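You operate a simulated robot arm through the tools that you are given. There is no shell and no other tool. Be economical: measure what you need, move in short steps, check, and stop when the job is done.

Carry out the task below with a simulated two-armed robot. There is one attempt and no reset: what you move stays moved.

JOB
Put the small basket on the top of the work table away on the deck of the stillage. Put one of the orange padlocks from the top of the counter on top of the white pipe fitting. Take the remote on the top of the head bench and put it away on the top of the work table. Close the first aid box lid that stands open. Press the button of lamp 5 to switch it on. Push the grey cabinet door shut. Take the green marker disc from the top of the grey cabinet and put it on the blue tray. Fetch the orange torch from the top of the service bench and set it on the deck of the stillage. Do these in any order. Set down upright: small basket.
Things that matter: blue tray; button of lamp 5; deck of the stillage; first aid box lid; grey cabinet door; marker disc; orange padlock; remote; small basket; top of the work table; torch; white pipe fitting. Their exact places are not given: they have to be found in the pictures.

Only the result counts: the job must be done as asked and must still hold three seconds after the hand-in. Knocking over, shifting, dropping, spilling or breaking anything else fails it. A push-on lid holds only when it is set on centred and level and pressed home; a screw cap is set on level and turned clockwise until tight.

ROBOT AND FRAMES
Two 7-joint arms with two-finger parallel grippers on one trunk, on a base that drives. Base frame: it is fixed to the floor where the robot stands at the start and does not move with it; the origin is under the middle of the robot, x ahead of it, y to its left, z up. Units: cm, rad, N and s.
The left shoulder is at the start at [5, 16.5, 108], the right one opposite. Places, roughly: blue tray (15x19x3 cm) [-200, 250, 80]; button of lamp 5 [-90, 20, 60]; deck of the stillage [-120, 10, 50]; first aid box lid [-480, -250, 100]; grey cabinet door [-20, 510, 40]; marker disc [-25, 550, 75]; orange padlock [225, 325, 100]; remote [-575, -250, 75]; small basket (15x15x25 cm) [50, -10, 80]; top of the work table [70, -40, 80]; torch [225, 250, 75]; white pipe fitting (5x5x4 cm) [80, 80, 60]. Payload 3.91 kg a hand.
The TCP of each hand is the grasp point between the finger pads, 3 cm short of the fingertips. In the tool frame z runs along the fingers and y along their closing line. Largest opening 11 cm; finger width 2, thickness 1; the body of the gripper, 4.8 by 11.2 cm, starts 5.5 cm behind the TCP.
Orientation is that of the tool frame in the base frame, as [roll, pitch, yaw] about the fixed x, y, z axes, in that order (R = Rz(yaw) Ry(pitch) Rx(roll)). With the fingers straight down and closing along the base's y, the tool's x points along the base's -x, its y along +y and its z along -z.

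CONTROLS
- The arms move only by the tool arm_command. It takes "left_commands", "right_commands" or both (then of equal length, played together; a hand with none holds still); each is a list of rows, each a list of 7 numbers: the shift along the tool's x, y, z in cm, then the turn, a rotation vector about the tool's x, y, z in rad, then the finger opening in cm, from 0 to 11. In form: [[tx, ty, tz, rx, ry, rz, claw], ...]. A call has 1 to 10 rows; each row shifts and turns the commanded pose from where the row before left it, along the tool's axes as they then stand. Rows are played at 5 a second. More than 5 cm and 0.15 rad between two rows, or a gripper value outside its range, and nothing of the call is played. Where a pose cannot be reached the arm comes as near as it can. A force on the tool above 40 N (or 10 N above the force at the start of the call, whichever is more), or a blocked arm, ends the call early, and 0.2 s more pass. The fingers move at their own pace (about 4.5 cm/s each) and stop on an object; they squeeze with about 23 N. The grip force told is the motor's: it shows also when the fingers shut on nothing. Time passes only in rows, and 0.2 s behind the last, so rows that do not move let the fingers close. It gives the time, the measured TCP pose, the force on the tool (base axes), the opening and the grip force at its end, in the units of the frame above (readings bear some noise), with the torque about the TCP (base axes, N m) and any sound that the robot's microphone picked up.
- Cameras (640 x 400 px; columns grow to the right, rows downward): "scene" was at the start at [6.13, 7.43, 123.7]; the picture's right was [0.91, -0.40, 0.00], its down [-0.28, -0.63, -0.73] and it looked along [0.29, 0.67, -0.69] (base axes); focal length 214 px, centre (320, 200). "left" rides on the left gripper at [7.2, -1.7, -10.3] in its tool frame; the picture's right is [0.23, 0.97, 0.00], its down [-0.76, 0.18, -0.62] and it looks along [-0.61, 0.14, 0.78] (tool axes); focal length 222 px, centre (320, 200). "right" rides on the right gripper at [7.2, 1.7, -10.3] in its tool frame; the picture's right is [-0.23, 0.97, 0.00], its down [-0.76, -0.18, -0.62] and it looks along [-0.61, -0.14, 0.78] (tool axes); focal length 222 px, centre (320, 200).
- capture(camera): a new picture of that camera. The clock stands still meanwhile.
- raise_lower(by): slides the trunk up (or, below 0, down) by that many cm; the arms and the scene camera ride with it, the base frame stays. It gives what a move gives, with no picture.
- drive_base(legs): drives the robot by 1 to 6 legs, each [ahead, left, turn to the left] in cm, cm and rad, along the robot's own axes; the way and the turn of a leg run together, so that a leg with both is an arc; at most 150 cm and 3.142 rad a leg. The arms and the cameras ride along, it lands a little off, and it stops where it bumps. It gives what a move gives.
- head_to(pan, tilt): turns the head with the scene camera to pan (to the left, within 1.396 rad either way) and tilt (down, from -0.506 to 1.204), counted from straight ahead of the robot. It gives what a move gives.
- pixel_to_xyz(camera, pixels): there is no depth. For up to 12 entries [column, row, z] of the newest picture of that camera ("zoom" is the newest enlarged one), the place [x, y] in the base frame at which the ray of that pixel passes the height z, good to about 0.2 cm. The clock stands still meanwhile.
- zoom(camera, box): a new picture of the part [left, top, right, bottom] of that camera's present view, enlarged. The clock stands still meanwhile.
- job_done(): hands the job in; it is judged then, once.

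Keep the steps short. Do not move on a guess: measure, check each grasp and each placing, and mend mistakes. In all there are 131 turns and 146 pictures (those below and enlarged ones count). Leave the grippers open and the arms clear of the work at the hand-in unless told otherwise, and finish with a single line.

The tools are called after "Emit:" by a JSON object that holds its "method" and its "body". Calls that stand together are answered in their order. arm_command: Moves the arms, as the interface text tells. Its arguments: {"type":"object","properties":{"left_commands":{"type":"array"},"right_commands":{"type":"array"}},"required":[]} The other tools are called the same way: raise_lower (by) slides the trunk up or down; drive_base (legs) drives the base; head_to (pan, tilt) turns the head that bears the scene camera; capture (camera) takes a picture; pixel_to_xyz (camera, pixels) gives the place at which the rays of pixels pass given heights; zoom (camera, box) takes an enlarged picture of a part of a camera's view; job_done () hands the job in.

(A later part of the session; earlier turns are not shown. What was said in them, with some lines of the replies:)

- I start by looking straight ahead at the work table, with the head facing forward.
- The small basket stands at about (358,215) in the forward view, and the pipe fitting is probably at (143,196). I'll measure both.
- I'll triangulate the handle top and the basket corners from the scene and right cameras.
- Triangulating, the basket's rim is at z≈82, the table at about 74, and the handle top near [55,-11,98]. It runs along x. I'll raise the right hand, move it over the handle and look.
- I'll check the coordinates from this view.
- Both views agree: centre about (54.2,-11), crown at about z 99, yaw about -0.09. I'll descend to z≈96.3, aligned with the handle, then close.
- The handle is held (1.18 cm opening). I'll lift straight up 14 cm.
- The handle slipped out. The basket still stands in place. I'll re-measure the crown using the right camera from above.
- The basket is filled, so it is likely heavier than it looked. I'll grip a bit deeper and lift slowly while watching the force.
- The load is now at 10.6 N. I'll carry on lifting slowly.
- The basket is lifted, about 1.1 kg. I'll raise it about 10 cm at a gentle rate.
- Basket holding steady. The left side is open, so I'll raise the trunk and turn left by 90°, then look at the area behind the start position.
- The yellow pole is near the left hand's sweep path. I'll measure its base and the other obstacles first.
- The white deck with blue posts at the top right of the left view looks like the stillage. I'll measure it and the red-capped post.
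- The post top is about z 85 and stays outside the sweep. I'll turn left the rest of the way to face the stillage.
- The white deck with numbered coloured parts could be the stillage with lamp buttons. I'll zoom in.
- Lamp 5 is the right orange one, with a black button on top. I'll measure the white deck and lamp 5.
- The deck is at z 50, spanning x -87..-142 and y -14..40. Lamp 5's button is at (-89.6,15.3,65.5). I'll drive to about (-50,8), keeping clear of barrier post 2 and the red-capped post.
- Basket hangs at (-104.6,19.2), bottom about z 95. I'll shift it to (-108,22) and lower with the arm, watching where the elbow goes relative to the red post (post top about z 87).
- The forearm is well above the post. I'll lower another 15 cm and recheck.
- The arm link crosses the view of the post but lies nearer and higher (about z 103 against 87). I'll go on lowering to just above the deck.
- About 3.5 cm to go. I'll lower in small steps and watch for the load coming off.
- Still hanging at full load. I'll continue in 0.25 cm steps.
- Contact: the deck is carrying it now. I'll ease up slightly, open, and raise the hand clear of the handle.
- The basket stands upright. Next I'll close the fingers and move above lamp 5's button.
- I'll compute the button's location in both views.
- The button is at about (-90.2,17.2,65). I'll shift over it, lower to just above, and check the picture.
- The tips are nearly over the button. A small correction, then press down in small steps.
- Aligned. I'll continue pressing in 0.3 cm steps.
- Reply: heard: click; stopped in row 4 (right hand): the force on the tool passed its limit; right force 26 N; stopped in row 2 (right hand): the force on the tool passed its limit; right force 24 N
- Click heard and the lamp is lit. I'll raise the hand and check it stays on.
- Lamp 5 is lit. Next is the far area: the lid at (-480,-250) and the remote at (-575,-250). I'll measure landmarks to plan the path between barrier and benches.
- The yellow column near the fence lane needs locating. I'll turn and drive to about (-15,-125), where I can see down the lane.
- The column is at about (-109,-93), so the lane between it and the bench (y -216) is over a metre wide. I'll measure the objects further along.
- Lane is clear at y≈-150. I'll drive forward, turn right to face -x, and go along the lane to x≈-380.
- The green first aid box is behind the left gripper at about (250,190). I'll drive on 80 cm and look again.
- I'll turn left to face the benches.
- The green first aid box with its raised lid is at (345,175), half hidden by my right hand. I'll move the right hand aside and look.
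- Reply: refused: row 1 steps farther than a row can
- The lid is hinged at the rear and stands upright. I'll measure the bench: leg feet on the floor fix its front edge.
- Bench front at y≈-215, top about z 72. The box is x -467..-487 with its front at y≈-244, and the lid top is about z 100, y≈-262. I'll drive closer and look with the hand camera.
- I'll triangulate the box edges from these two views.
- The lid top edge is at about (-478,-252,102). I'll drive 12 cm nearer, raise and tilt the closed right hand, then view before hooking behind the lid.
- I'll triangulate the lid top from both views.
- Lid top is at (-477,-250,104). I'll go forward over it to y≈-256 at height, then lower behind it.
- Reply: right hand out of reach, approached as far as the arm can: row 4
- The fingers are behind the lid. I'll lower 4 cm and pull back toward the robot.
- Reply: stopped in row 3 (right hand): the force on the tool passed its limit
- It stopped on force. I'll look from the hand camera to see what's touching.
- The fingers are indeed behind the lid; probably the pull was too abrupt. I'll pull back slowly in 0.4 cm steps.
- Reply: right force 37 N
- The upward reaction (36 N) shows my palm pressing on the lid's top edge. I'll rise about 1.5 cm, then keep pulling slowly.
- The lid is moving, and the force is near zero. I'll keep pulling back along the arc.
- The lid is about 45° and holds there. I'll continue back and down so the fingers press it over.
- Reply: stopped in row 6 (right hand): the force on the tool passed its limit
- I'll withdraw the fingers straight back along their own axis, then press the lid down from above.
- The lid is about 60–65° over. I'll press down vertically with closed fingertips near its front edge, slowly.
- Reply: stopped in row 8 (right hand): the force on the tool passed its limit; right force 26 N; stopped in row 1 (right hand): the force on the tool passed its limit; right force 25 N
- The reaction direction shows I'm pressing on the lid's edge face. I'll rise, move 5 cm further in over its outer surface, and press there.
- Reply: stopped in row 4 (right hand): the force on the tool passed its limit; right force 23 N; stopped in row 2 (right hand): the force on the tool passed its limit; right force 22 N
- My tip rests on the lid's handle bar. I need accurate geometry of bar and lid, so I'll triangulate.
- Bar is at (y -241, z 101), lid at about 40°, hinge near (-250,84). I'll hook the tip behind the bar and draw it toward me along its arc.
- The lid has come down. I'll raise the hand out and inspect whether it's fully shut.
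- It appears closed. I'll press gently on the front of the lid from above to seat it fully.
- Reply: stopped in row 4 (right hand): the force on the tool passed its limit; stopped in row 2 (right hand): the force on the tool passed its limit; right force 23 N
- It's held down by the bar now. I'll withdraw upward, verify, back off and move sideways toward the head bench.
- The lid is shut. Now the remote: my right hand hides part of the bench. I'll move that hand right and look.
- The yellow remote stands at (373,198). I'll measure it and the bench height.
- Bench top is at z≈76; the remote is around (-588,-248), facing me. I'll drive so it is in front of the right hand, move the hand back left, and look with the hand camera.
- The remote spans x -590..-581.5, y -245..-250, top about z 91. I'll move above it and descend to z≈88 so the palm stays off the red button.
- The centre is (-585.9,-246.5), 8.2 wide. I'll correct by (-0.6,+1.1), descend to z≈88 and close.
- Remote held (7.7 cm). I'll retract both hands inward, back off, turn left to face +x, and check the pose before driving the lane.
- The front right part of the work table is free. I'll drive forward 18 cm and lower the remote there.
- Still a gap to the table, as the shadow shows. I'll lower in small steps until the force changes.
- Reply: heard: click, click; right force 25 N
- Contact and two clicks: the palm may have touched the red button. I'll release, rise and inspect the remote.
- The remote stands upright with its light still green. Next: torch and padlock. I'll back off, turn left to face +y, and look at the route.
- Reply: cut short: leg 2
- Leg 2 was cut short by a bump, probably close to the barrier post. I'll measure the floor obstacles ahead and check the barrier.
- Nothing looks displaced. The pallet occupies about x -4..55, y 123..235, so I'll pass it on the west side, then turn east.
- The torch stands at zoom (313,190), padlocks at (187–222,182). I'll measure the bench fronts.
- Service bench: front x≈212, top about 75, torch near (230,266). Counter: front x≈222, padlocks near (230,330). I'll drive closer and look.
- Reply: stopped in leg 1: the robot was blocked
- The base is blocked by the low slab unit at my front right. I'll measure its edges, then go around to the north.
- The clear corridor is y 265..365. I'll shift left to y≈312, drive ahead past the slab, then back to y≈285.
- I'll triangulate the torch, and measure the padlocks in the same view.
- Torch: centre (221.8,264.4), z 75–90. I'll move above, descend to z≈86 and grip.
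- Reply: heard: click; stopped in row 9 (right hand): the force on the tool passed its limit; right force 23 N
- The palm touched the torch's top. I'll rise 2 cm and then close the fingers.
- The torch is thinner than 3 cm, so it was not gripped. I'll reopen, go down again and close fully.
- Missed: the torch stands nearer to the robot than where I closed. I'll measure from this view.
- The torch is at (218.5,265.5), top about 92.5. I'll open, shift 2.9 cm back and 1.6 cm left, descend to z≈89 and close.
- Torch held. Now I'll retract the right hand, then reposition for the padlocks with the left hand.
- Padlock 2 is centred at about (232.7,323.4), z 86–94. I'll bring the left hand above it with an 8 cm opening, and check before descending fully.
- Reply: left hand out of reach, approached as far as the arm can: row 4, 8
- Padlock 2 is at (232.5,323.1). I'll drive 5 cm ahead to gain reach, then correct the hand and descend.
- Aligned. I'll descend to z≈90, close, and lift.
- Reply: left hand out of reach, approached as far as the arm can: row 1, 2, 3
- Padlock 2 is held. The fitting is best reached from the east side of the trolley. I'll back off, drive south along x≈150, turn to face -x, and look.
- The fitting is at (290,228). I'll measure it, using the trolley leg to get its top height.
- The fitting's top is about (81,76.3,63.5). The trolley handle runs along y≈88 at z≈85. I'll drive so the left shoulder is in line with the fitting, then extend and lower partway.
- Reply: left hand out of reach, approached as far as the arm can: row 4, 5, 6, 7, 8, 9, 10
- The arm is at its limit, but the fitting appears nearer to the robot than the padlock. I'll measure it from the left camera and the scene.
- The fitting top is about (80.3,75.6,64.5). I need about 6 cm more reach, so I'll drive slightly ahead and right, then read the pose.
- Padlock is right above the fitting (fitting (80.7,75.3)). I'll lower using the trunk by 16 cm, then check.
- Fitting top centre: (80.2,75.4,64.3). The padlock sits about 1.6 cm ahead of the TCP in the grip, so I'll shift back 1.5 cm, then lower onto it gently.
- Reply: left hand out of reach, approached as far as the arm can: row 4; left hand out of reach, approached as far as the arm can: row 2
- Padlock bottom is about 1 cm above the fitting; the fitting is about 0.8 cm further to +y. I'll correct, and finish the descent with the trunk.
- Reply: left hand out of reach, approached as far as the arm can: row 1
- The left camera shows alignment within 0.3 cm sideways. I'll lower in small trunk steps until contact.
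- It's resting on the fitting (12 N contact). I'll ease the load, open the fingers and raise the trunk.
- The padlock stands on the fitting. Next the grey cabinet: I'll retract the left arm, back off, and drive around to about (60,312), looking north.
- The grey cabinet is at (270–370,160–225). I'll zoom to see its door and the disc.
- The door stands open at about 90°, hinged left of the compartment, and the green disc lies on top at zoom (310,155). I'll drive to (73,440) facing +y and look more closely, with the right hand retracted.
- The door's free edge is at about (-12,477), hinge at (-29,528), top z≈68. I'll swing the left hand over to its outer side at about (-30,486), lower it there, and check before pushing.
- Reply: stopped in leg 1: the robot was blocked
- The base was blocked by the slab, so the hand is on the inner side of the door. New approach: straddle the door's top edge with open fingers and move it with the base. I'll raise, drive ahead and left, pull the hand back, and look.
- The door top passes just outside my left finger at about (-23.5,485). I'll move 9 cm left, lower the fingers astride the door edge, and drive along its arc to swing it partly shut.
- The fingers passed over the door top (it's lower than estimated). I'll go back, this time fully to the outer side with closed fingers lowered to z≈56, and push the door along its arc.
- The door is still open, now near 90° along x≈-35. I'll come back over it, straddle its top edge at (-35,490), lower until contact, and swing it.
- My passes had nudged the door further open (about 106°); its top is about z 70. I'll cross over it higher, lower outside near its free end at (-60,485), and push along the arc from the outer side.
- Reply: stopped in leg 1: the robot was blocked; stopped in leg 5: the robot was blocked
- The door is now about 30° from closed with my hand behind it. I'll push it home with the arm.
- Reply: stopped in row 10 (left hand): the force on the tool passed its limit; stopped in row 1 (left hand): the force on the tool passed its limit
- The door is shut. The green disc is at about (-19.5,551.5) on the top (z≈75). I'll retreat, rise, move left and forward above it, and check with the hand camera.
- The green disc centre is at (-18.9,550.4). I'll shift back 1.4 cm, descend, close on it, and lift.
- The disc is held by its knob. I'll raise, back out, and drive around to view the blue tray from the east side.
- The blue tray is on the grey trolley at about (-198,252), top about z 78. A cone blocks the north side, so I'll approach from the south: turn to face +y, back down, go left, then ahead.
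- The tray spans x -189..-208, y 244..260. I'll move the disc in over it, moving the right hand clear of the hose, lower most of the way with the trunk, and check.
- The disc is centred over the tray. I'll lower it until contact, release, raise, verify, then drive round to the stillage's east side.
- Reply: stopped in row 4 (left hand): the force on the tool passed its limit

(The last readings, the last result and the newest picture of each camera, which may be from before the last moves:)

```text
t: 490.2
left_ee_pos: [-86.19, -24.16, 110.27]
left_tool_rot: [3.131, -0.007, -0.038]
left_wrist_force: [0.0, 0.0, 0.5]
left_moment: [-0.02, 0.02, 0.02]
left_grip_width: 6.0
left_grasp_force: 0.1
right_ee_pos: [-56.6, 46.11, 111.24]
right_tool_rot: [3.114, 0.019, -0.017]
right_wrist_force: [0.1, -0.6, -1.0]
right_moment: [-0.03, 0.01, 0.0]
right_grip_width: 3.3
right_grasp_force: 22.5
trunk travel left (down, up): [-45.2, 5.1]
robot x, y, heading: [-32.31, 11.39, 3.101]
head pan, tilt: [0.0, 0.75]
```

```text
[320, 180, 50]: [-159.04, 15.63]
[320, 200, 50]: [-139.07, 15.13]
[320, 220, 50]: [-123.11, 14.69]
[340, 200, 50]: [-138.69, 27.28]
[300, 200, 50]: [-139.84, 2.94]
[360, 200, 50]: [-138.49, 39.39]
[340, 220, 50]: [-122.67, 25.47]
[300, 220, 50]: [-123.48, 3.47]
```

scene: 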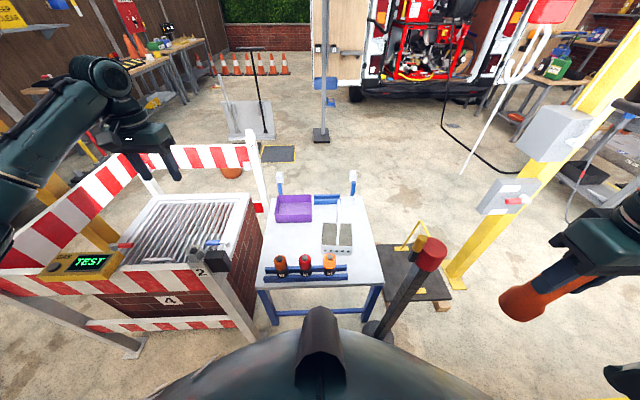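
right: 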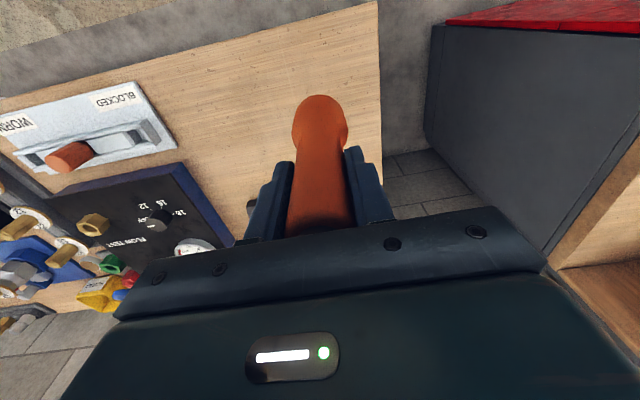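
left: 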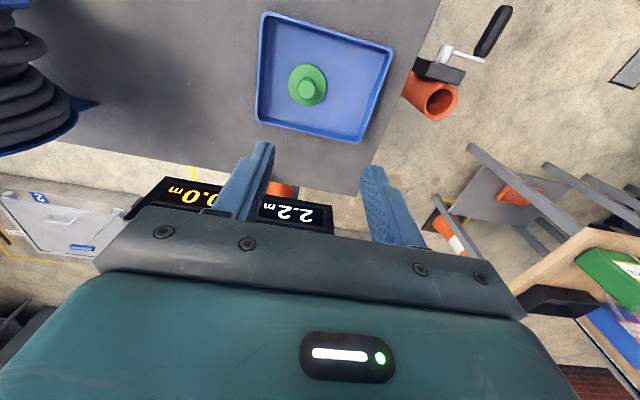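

The disc lies in the tray, lamp 5 is still lit and the basket stands. A free spot for the torch is about (-106,3). I'll drive to (-50,8), move the right hand over that spot and lower it most of the way.

Emit:
{"method": "drive_base", "body": {"legs": [[17, 3.5, 0.04]]}}

Emit:
{"method": "arm_command", "body": {"right_commands": [[-3.1, 3.86, 0, 0, 0, 0, 0], [-3.1, 3.86, 0, 0, 0, 0, 0], [-3.1, 3.86, 0, 0, 0, 0, 0], [-3.1, 3.86, 0, 0, 0, 0, 0], [-3.1, 3.86, 0, 0, 0, 0, 0], [-3.1, 3.86, 0, 0, 0, 0, 0], [-3.1, 3.86, 0, 0, 0, 0, 0], [-3.1, 3.86, 0, 0, 0, 0, 0], [-3.1, 3.86, 0, 0, 0, 0, 0], [-3.1, 3.86, 0, 0, 0, 0, 0]]}}

Emit:
{"method": "arm_command", "body": {"right_commands": [[0, 0, 3, 0, 0, 0, 0], [0, 0, 3.5, 0, 0, 0, 0], [0, 0, 3.5, 0, 0, 0, 0], [0, 0, 3.5, 0, 0, 0, 0], [0, 0, 3.5, 0, 0, 0, 0], [0, 0, 3.5, 0, 0, 0, 0], [0, 0, 3.5, 0, 0, 0, 0], [0, 0, 2, 0, 0, 0, 0]]}}

Emit:
{"method": "head_to", "body": {"pan": -0.15, "tilt": 0.85}}

Emit:
{"method": "capture", "body": {"camera": "scene"}}

```text
t: 491.7
left_ee_pos: [-101.61, -29.59, 110.07]
left_tool_rot: [3.131, -0.01, 0.001]
left_wrist_force: [0.6, -1.2, 0.0]
left_moment: [0.03, -0.05, 0.01]
left_grip_width: 6.0
left_grasp_force: 0.1
right_ee_pos: [-74.91, 41.93, 111.33]
right_tool_rot: [3.115, 0.017, 0.024]
right_wrist_force: [-1.5, 0.1, -1.3]
right_moment: [0.03, -0.02, -0.01]
right_grip_width: 3.33
right_grasp_force: 23.1
trunk travel left (down, up): [-45.2, 5.1]
robot x, y, heading: [-49.39, 8.26, -3.138]
head pan, tilt: [0.0, 0.75]
```

```text
t: 493.9
left_ee_pos: [-101.62, -29.65, 110.32]
left_tool_rot: [3.133, -0.008, 0.0]
left_wrist_force: [0.0, 0.0, 0.3]
left_moment: [0.01, -0.03, 0.01]
left_grip_width: 5.99
left_grasp_force: 0.0
right_ee_pos: [-105.05, 2.38, 112.93]
right_tool_rot: [3.118, 0.016, 0.025]
right_wrist_force: [-0.1, -0.8, -1.3]
right_moment: [0.02, -0.02, -0.01]
right_grip_width: 3.31
right_grasp_force: 23.4
trunk travel left (down, up): [-45.2, 5.1]
robot x, y, heading: [-49.35, 8.2, -3.133]
head pan, tilt: [0.0, 0.75]
```

```text
t: 495.7
left_ee_pos: [-101.63, -29.47, 110.13]
left_tool_rot: [3.132, -0.008, 0.0]
left_wrist_force: [-0.3, 0.3, -0.7]
left_moment: [0.0, -0.01, 0.01]
left_grip_width: 6.01
left_grasp_force: 0.1
right_ee_pos: [-105.05, 1.84, 86.78]
right_tool_rot: [3.115, 0.018, 0.023]
right_wrist_force: [-0.2, -0.3, -2.1]
right_moment: [-0.02, -0.04, -0.03]
right_grip_width: 3.29
right_grasp_force: 23.2
trunk travel left (down, up): [-45.2, 5.1]
robot x, y, heading: [-49.36, 8.14, -3.137]
head pan, tilt: [0.0, 0.75]
```

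```text
t: 496.4
left_ee_pos: [-101.61, -29.49, 110.33]
left_tool_rot: [3.132, -0.007, 0.002]
left_wrist_force: [0.9, 0.0, 0.1]
left_moment: [0.03, -0.01, -0.03]
left_grip_width: 6.01
left_grasp_force: 0.1
right_ee_pos: [-105.1, 1.78, 86.8]
right_tool_rot: [3.115, 0.019, 0.022]
right_wrist_force: [0.4, 0.4, -1.9]
right_moment: [-0.01, 0.0, 0.01]
right_grip_width: 3.33
right_grasp_force: 22.9
trunk travel left (down, up): [-45.2, 5.1]
robot x, y, heading: [-49.67, 8.2, -3.138]
head pan, tilt: [-0.15, 0.85]
```

```text
3 pictures are left
```

scene: 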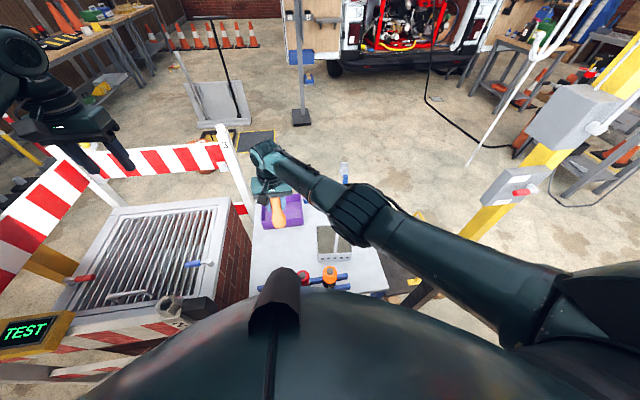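

The spot is clear. I'll lower the torch to the deck until contact, release, lift straight up, and check.

Emit:
{"method": "arm_command", "body": {"right_commands": [[0, 0, 3.5, 0, 0, 0, 0], [0, 0, 3.5, 0, 0, 0, 0], [0, 0, 3.5, 0, 0, 0, 0], [0, 0, 3.5, 0, 0, 0, 0], [0, 0, 3.5, 0, 0, 0, 0], [0, 0, 2, 0, 0, 0, 0], [0, 0, 1.2, 0, 0, 0, 0], [0, 0, 0.6, 0, 0, 0, 0], [0, 0, 0.4, 0, 0, 0, 0], [0, 0, 0, 0, 0, 0, 0]]}}

Emit:
{"method": "arm_command", "body": {"right_commands": [[0, 0, 0.3, 0, 0, 0, 0], [0, 0, 0.3, 0, 0, 0, 0], [0, 0, 0.3, 0, 0, 0, 0], [0, 0, 0.3, 0, 0, 0, 0], [0, 0, 0, 0, 0, 0, 0]]}}

Emit:
{"method": "zoom", "body": {"camera": "scene", "box": [230, 130, 390, 290]}}

```text
t: 498.6
left_ee_pos: [-101.53, -29.53, 110.32]
left_tool_rot: [3.131, -0.007, 0.002]
left_wrist_force: [0.0, -0.2, -0.3]
left_moment: [-0.05, -0.02, -0.03]
left_grip_width: 5.99
left_grasp_force: 0.1
right_ee_pos: [-100.73, 4.05, 73.51]
right_tool_rot: [3.113, 0.017, 0.024]
right_wrist_force: [0.3, 0.7, -1.8]
right_moment: [0.03, 0.0, -0.02]
right_grip_width: 3.3
right_grasp_force: 22.7
right hand out of reach, approached as far as the arm can: row 1, 2, 3, 4, 5, 6, 7, 8
trunk travel left (down, up): [-45.2, 5.1]
robot x, y, heading: [-49.26, 8.51, -3.133]
head pan, tilt: [-0.15, 0.85]
```

```text
t: 499.8
left_ee_pos: [-101.61, -29.46, 110.29]
left_tool_rot: [3.13, -0.007, 0.001]
left_wrist_force: [0.1, 0.2, 0.7]
left_moment: [0.0, -0.01, -0.02]
left_grip_width: 6.01
left_grasp_force: 0.0
right_ee_pos: [-100.47, 3.99, 73.32]
right_tool_rot: [3.115, 0.02, 0.023]
right_wrist_force: [-0.1, 0.0, -1.4]
right_moment: [0.02, -0.01, 0.03]
right_grip_width: 3.31
right_grasp_force: 22.6
right hand out of reach, approached as far as the arm can: row 1, 3, 4
trunk travel left (down, up): [-45.2, 5.1]
robot x, y, heading: [-49.52, 8.92, -3.137]
head pan, tilt: [-0.15, 0.85]
```

```text
2.50 times, centred on (310, 210) of scene
```

zoom: 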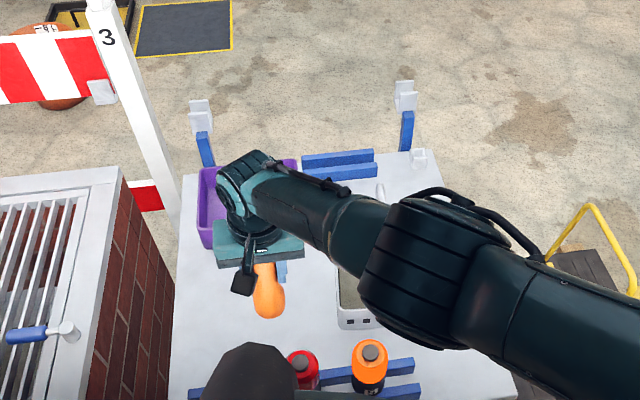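

The arm is at its reach limit with the torch about 9 cm above the deck at (-100.5,4), which is a clear spot. I'll lower with the trunk to contact, release, raise the trunk, and look.

Emit:
{"method": "raise_lower", "body": {"by": -8.6}}

Emit:
{"method": "raise_lower", "body": {"by": -0.5}}

Emit:
{"method": "raise_lower", "body": {"by": -0.4}}

Emit:
{"method": "arm_command", "body": {"right_commands": [[0, 0, 0, 0, 0, 0, 4], [0, 0, 0, 0, 0, 0, 5], [0, 0, 0, 0, 0, 0, 7], [0, 0, 0, 0, 0, 0, 7], [0, 0, 0, 0, 0, 0, 7]]}}

Emit:
{"method": "raise_lower", "body": {"by": 13}}

Emit:
{"method": "capture", "body": {"camera": "right"}}

```text
t: 501.0
left_ee_pos: [-101.45, -29.61, 101.65]
left_tool_rot: [3.131, -0.006, 0.002]
left_wrist_force: [0.1, -0.5, 0.4]
left_moment: [0.01, -0.01, -0.02]
left_grip_width: 5.99
left_grasp_force: 0.1
right_ee_pos: [-100.55, 4.05, 64.79]
right_tool_rot: [3.114, 0.017, 0.024]
right_wrist_force: [-0.3, 0.5, -2.2]
right_moment: [-0.01, 0.01, 0.01]
right_grip_width: 3.33
right_grasp_force: 22.9
trunk travel left (down, up): [-36.6, 13.7]
robot x, y, heading: [-49.55, 8.07, -3.135]
head pan, tilt: [-0.15, 0.85]
```

```text
t: 501.6
left_ee_pos: [-101.57, -29.49, 101.15]
left_tool_rot: [3.13, -0.008, 0.002]
left_wrist_force: [0.2, -1.1, -0.6]
left_moment: [0.01, -0.01, -0.01]
left_grip_width: 6.02
left_grasp_force: 0.0
right_ee_pos: [-100.39, 3.95, 64.34]
right_tool_rot: [3.113, 0.018, 0.025]
right_wrist_force: [0.0, -0.2, -1.6]
right_moment: [-0.01, -0.02, -0.01]
right_grip_width: 3.31
right_grasp_force: 23.0
trunk travel left (down, up): [-36.1, 14.2]
robot x, y, heading: [-49.2, 8.3, -3.138]
head pan, tilt: [-0.15, 0.85]
```

```text
t: 502.1
left_ee_pos: [-101.41, -29.4, 100.65]
left_tool_rot: [3.132, -0.007, 0.0]
left_wrist_force: [0.2, -0.1, -1.2]
left_moment: [-0.01, 0.04, 0.0]
left_grip_width: 6.0
left_grasp_force: 0.1
right_ee_pos: [-100.39, 4.03, 63.88]
right_tool_rot: [3.113, 0.019, 0.024]
right_wrist_force: [0.0, 0.3, -1.6]
right_moment: [0.01, -0.03, -0.03]
right_grip_width: 3.35
right_grasp_force: 23.0
trunk travel left (down, up): [-35.7, 14.6]
robot x, y, heading: [-49.05, 8.18, -3.136]
head pan, tilt: [-0.15, 0.85]
```

```text
t: 503.3
left_ee_pos: [-101.55, -29.39, 100.77]
left_tool_rot: [3.131, -0.008, 0.001]
left_wrist_force: [0.0, -0.6, -0.1]
left_moment: [-0.01, 0.01, -0.01]
left_grip_width: 5.98
left_grasp_force: 0.0
right_ee_pos: [-100.47, 4.06, 63.96]
right_tool_rot: [3.112, 0.019, 0.024]
right_wrist_force: [-1.1, 0.1, -1.0]
right_moment: [0.0, 0.0, 0.02]
right_grip_width: 7.0
right_grasp_force: 0.1
trunk travel left (down, up): [-35.7, 14.6]
robot x, y, heading: [-49.24, 8.24, -3.138]
head pan, tilt: [-0.15, 0.85]
heard: click
```

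```text
t: 504.9
left_ee_pos: [-101.55, -29.48, 113.75]
left_tool_rot: [3.132, -0.007, 0.003]
left_wrist_force: [1.0, -0.6, 0.2]
left_moment: [-0.04, -0.04, -0.02]
left_grip_width: 5.99
left_grasp_force: 0.1
right_ee_pos: [-100.39, 4.01, 76.98]
right_tool_rot: [3.114, 0.019, 0.025]
right_wrist_force: [-0.4, -0.2, -0.1]
right_moment: [0.01, -0.01, 0.0]
right_grip_width: 7.01
right_grasp_force: 0.2
trunk travel left (down, up): [-48.7, 1.6]
robot x, y, heading: [-49.09, 8.31, -3.136]
head pan, tilt: [-0.15, 0.85]
```

```text
1 pictures are left
```

right: 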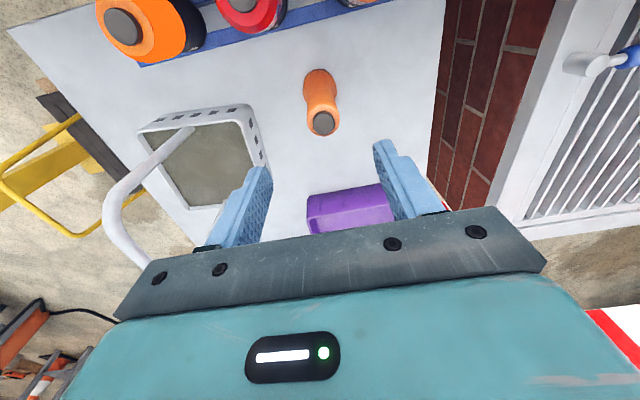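

The torch stands upright on the deck, the basket is beside it, and lamp 5 is lit. I'll raise the right hand straight up, open both grippers, back away, and hand in.

Emit:
{"method": "arm_command", "body": {"right_commands": [[0, 0, -4, 0, 0, 0, 7], [0, 0, -4, 0, 0, 0, 7], [0, 0, -4, 0, 0, 0, 7], [0, 0, -4, 0, 0, 0, 9], [0, 0, -4, 0, 0, 0, 11], [0, 0, -4, 0, 0, 0, 11]], "left_commands": [[0, 0, 0, 0, 0, 0, 8], [0, 0, 0, 0, 0, 0, 10], [0, 0, 0, 0, 0, 0, 11], [0, 0, 0, 0, 0, 0, 11], [0, 0, 0, 0, 0, 0, 11], [0, 0, 0, 0, 0, 0, 11]]}}

Emit:
{"method": "drive_base", "body": {"legs": [[-22, 0, 0]]}}

Emit:
{"method": "job_done", "body": {}}

```text
t: 506.3
left_ee_pos: [-101.43, -29.5, 113.7]
left_tool_rot: [3.132, -0.007, 0.002]
left_wrist_force: [0.2, -0.4, 0.3]
left_moment: [0.01, -0.04, 0.01]
left_grip_width: 11.0
left_grasp_force: 0.1
right_ee_pos: [-99.83, 4.69, 100.95]
right_tool_rot: [3.115, 0.019, 0.025]
right_wrist_force: [-0.2, -0.6, 0.5]
right_moment: [0.01, -0.01, 0.0]
right_grip_width: 10.98
right_grasp_force: 0.1
trunk travel left (down, up): [-48.7, 1.6]
robot x, y, heading: [-49.76, 8.34, -3.134]
head pan, tilt: [-0.15, 0.85]
```

```text
t: 508.0
left_ee_pos: [-79.28, -29.35, 113.8]
left_tool_rot: [3.133, -0.006, 0.0]
left_wrist_force: [0.2, -0.3, 1.2]
left_moment: [0.01, 0.05, -0.01]
left_grip_width: 11.0
left_grasp_force: 0.0
right_ee_pos: [-77.47, 4.77, 100.89]
right_tool_rot: [3.116, 0.018, 0.022]
right_wrist_force: [0.0, -0.4, 0.0]
right_moment: [0.02, 0.03, -0.01]
right_grip_width: 10.99
right_grasp_force: 0.0
trunk travel left (down, up): [-48.7, 1.6]
robot x, y, heading: [-27.01, 8.64, -3.142]
head pan, tilt: [-0.15, 0.85]
```

```text
The job is handed in.
```

All eight tasks were carried out and the job is handed in, but the base was stopped short against obstacles five times (no displacement seen, not all checked afterwards), and my palm set off clicks on the remote and the torch while handling them.
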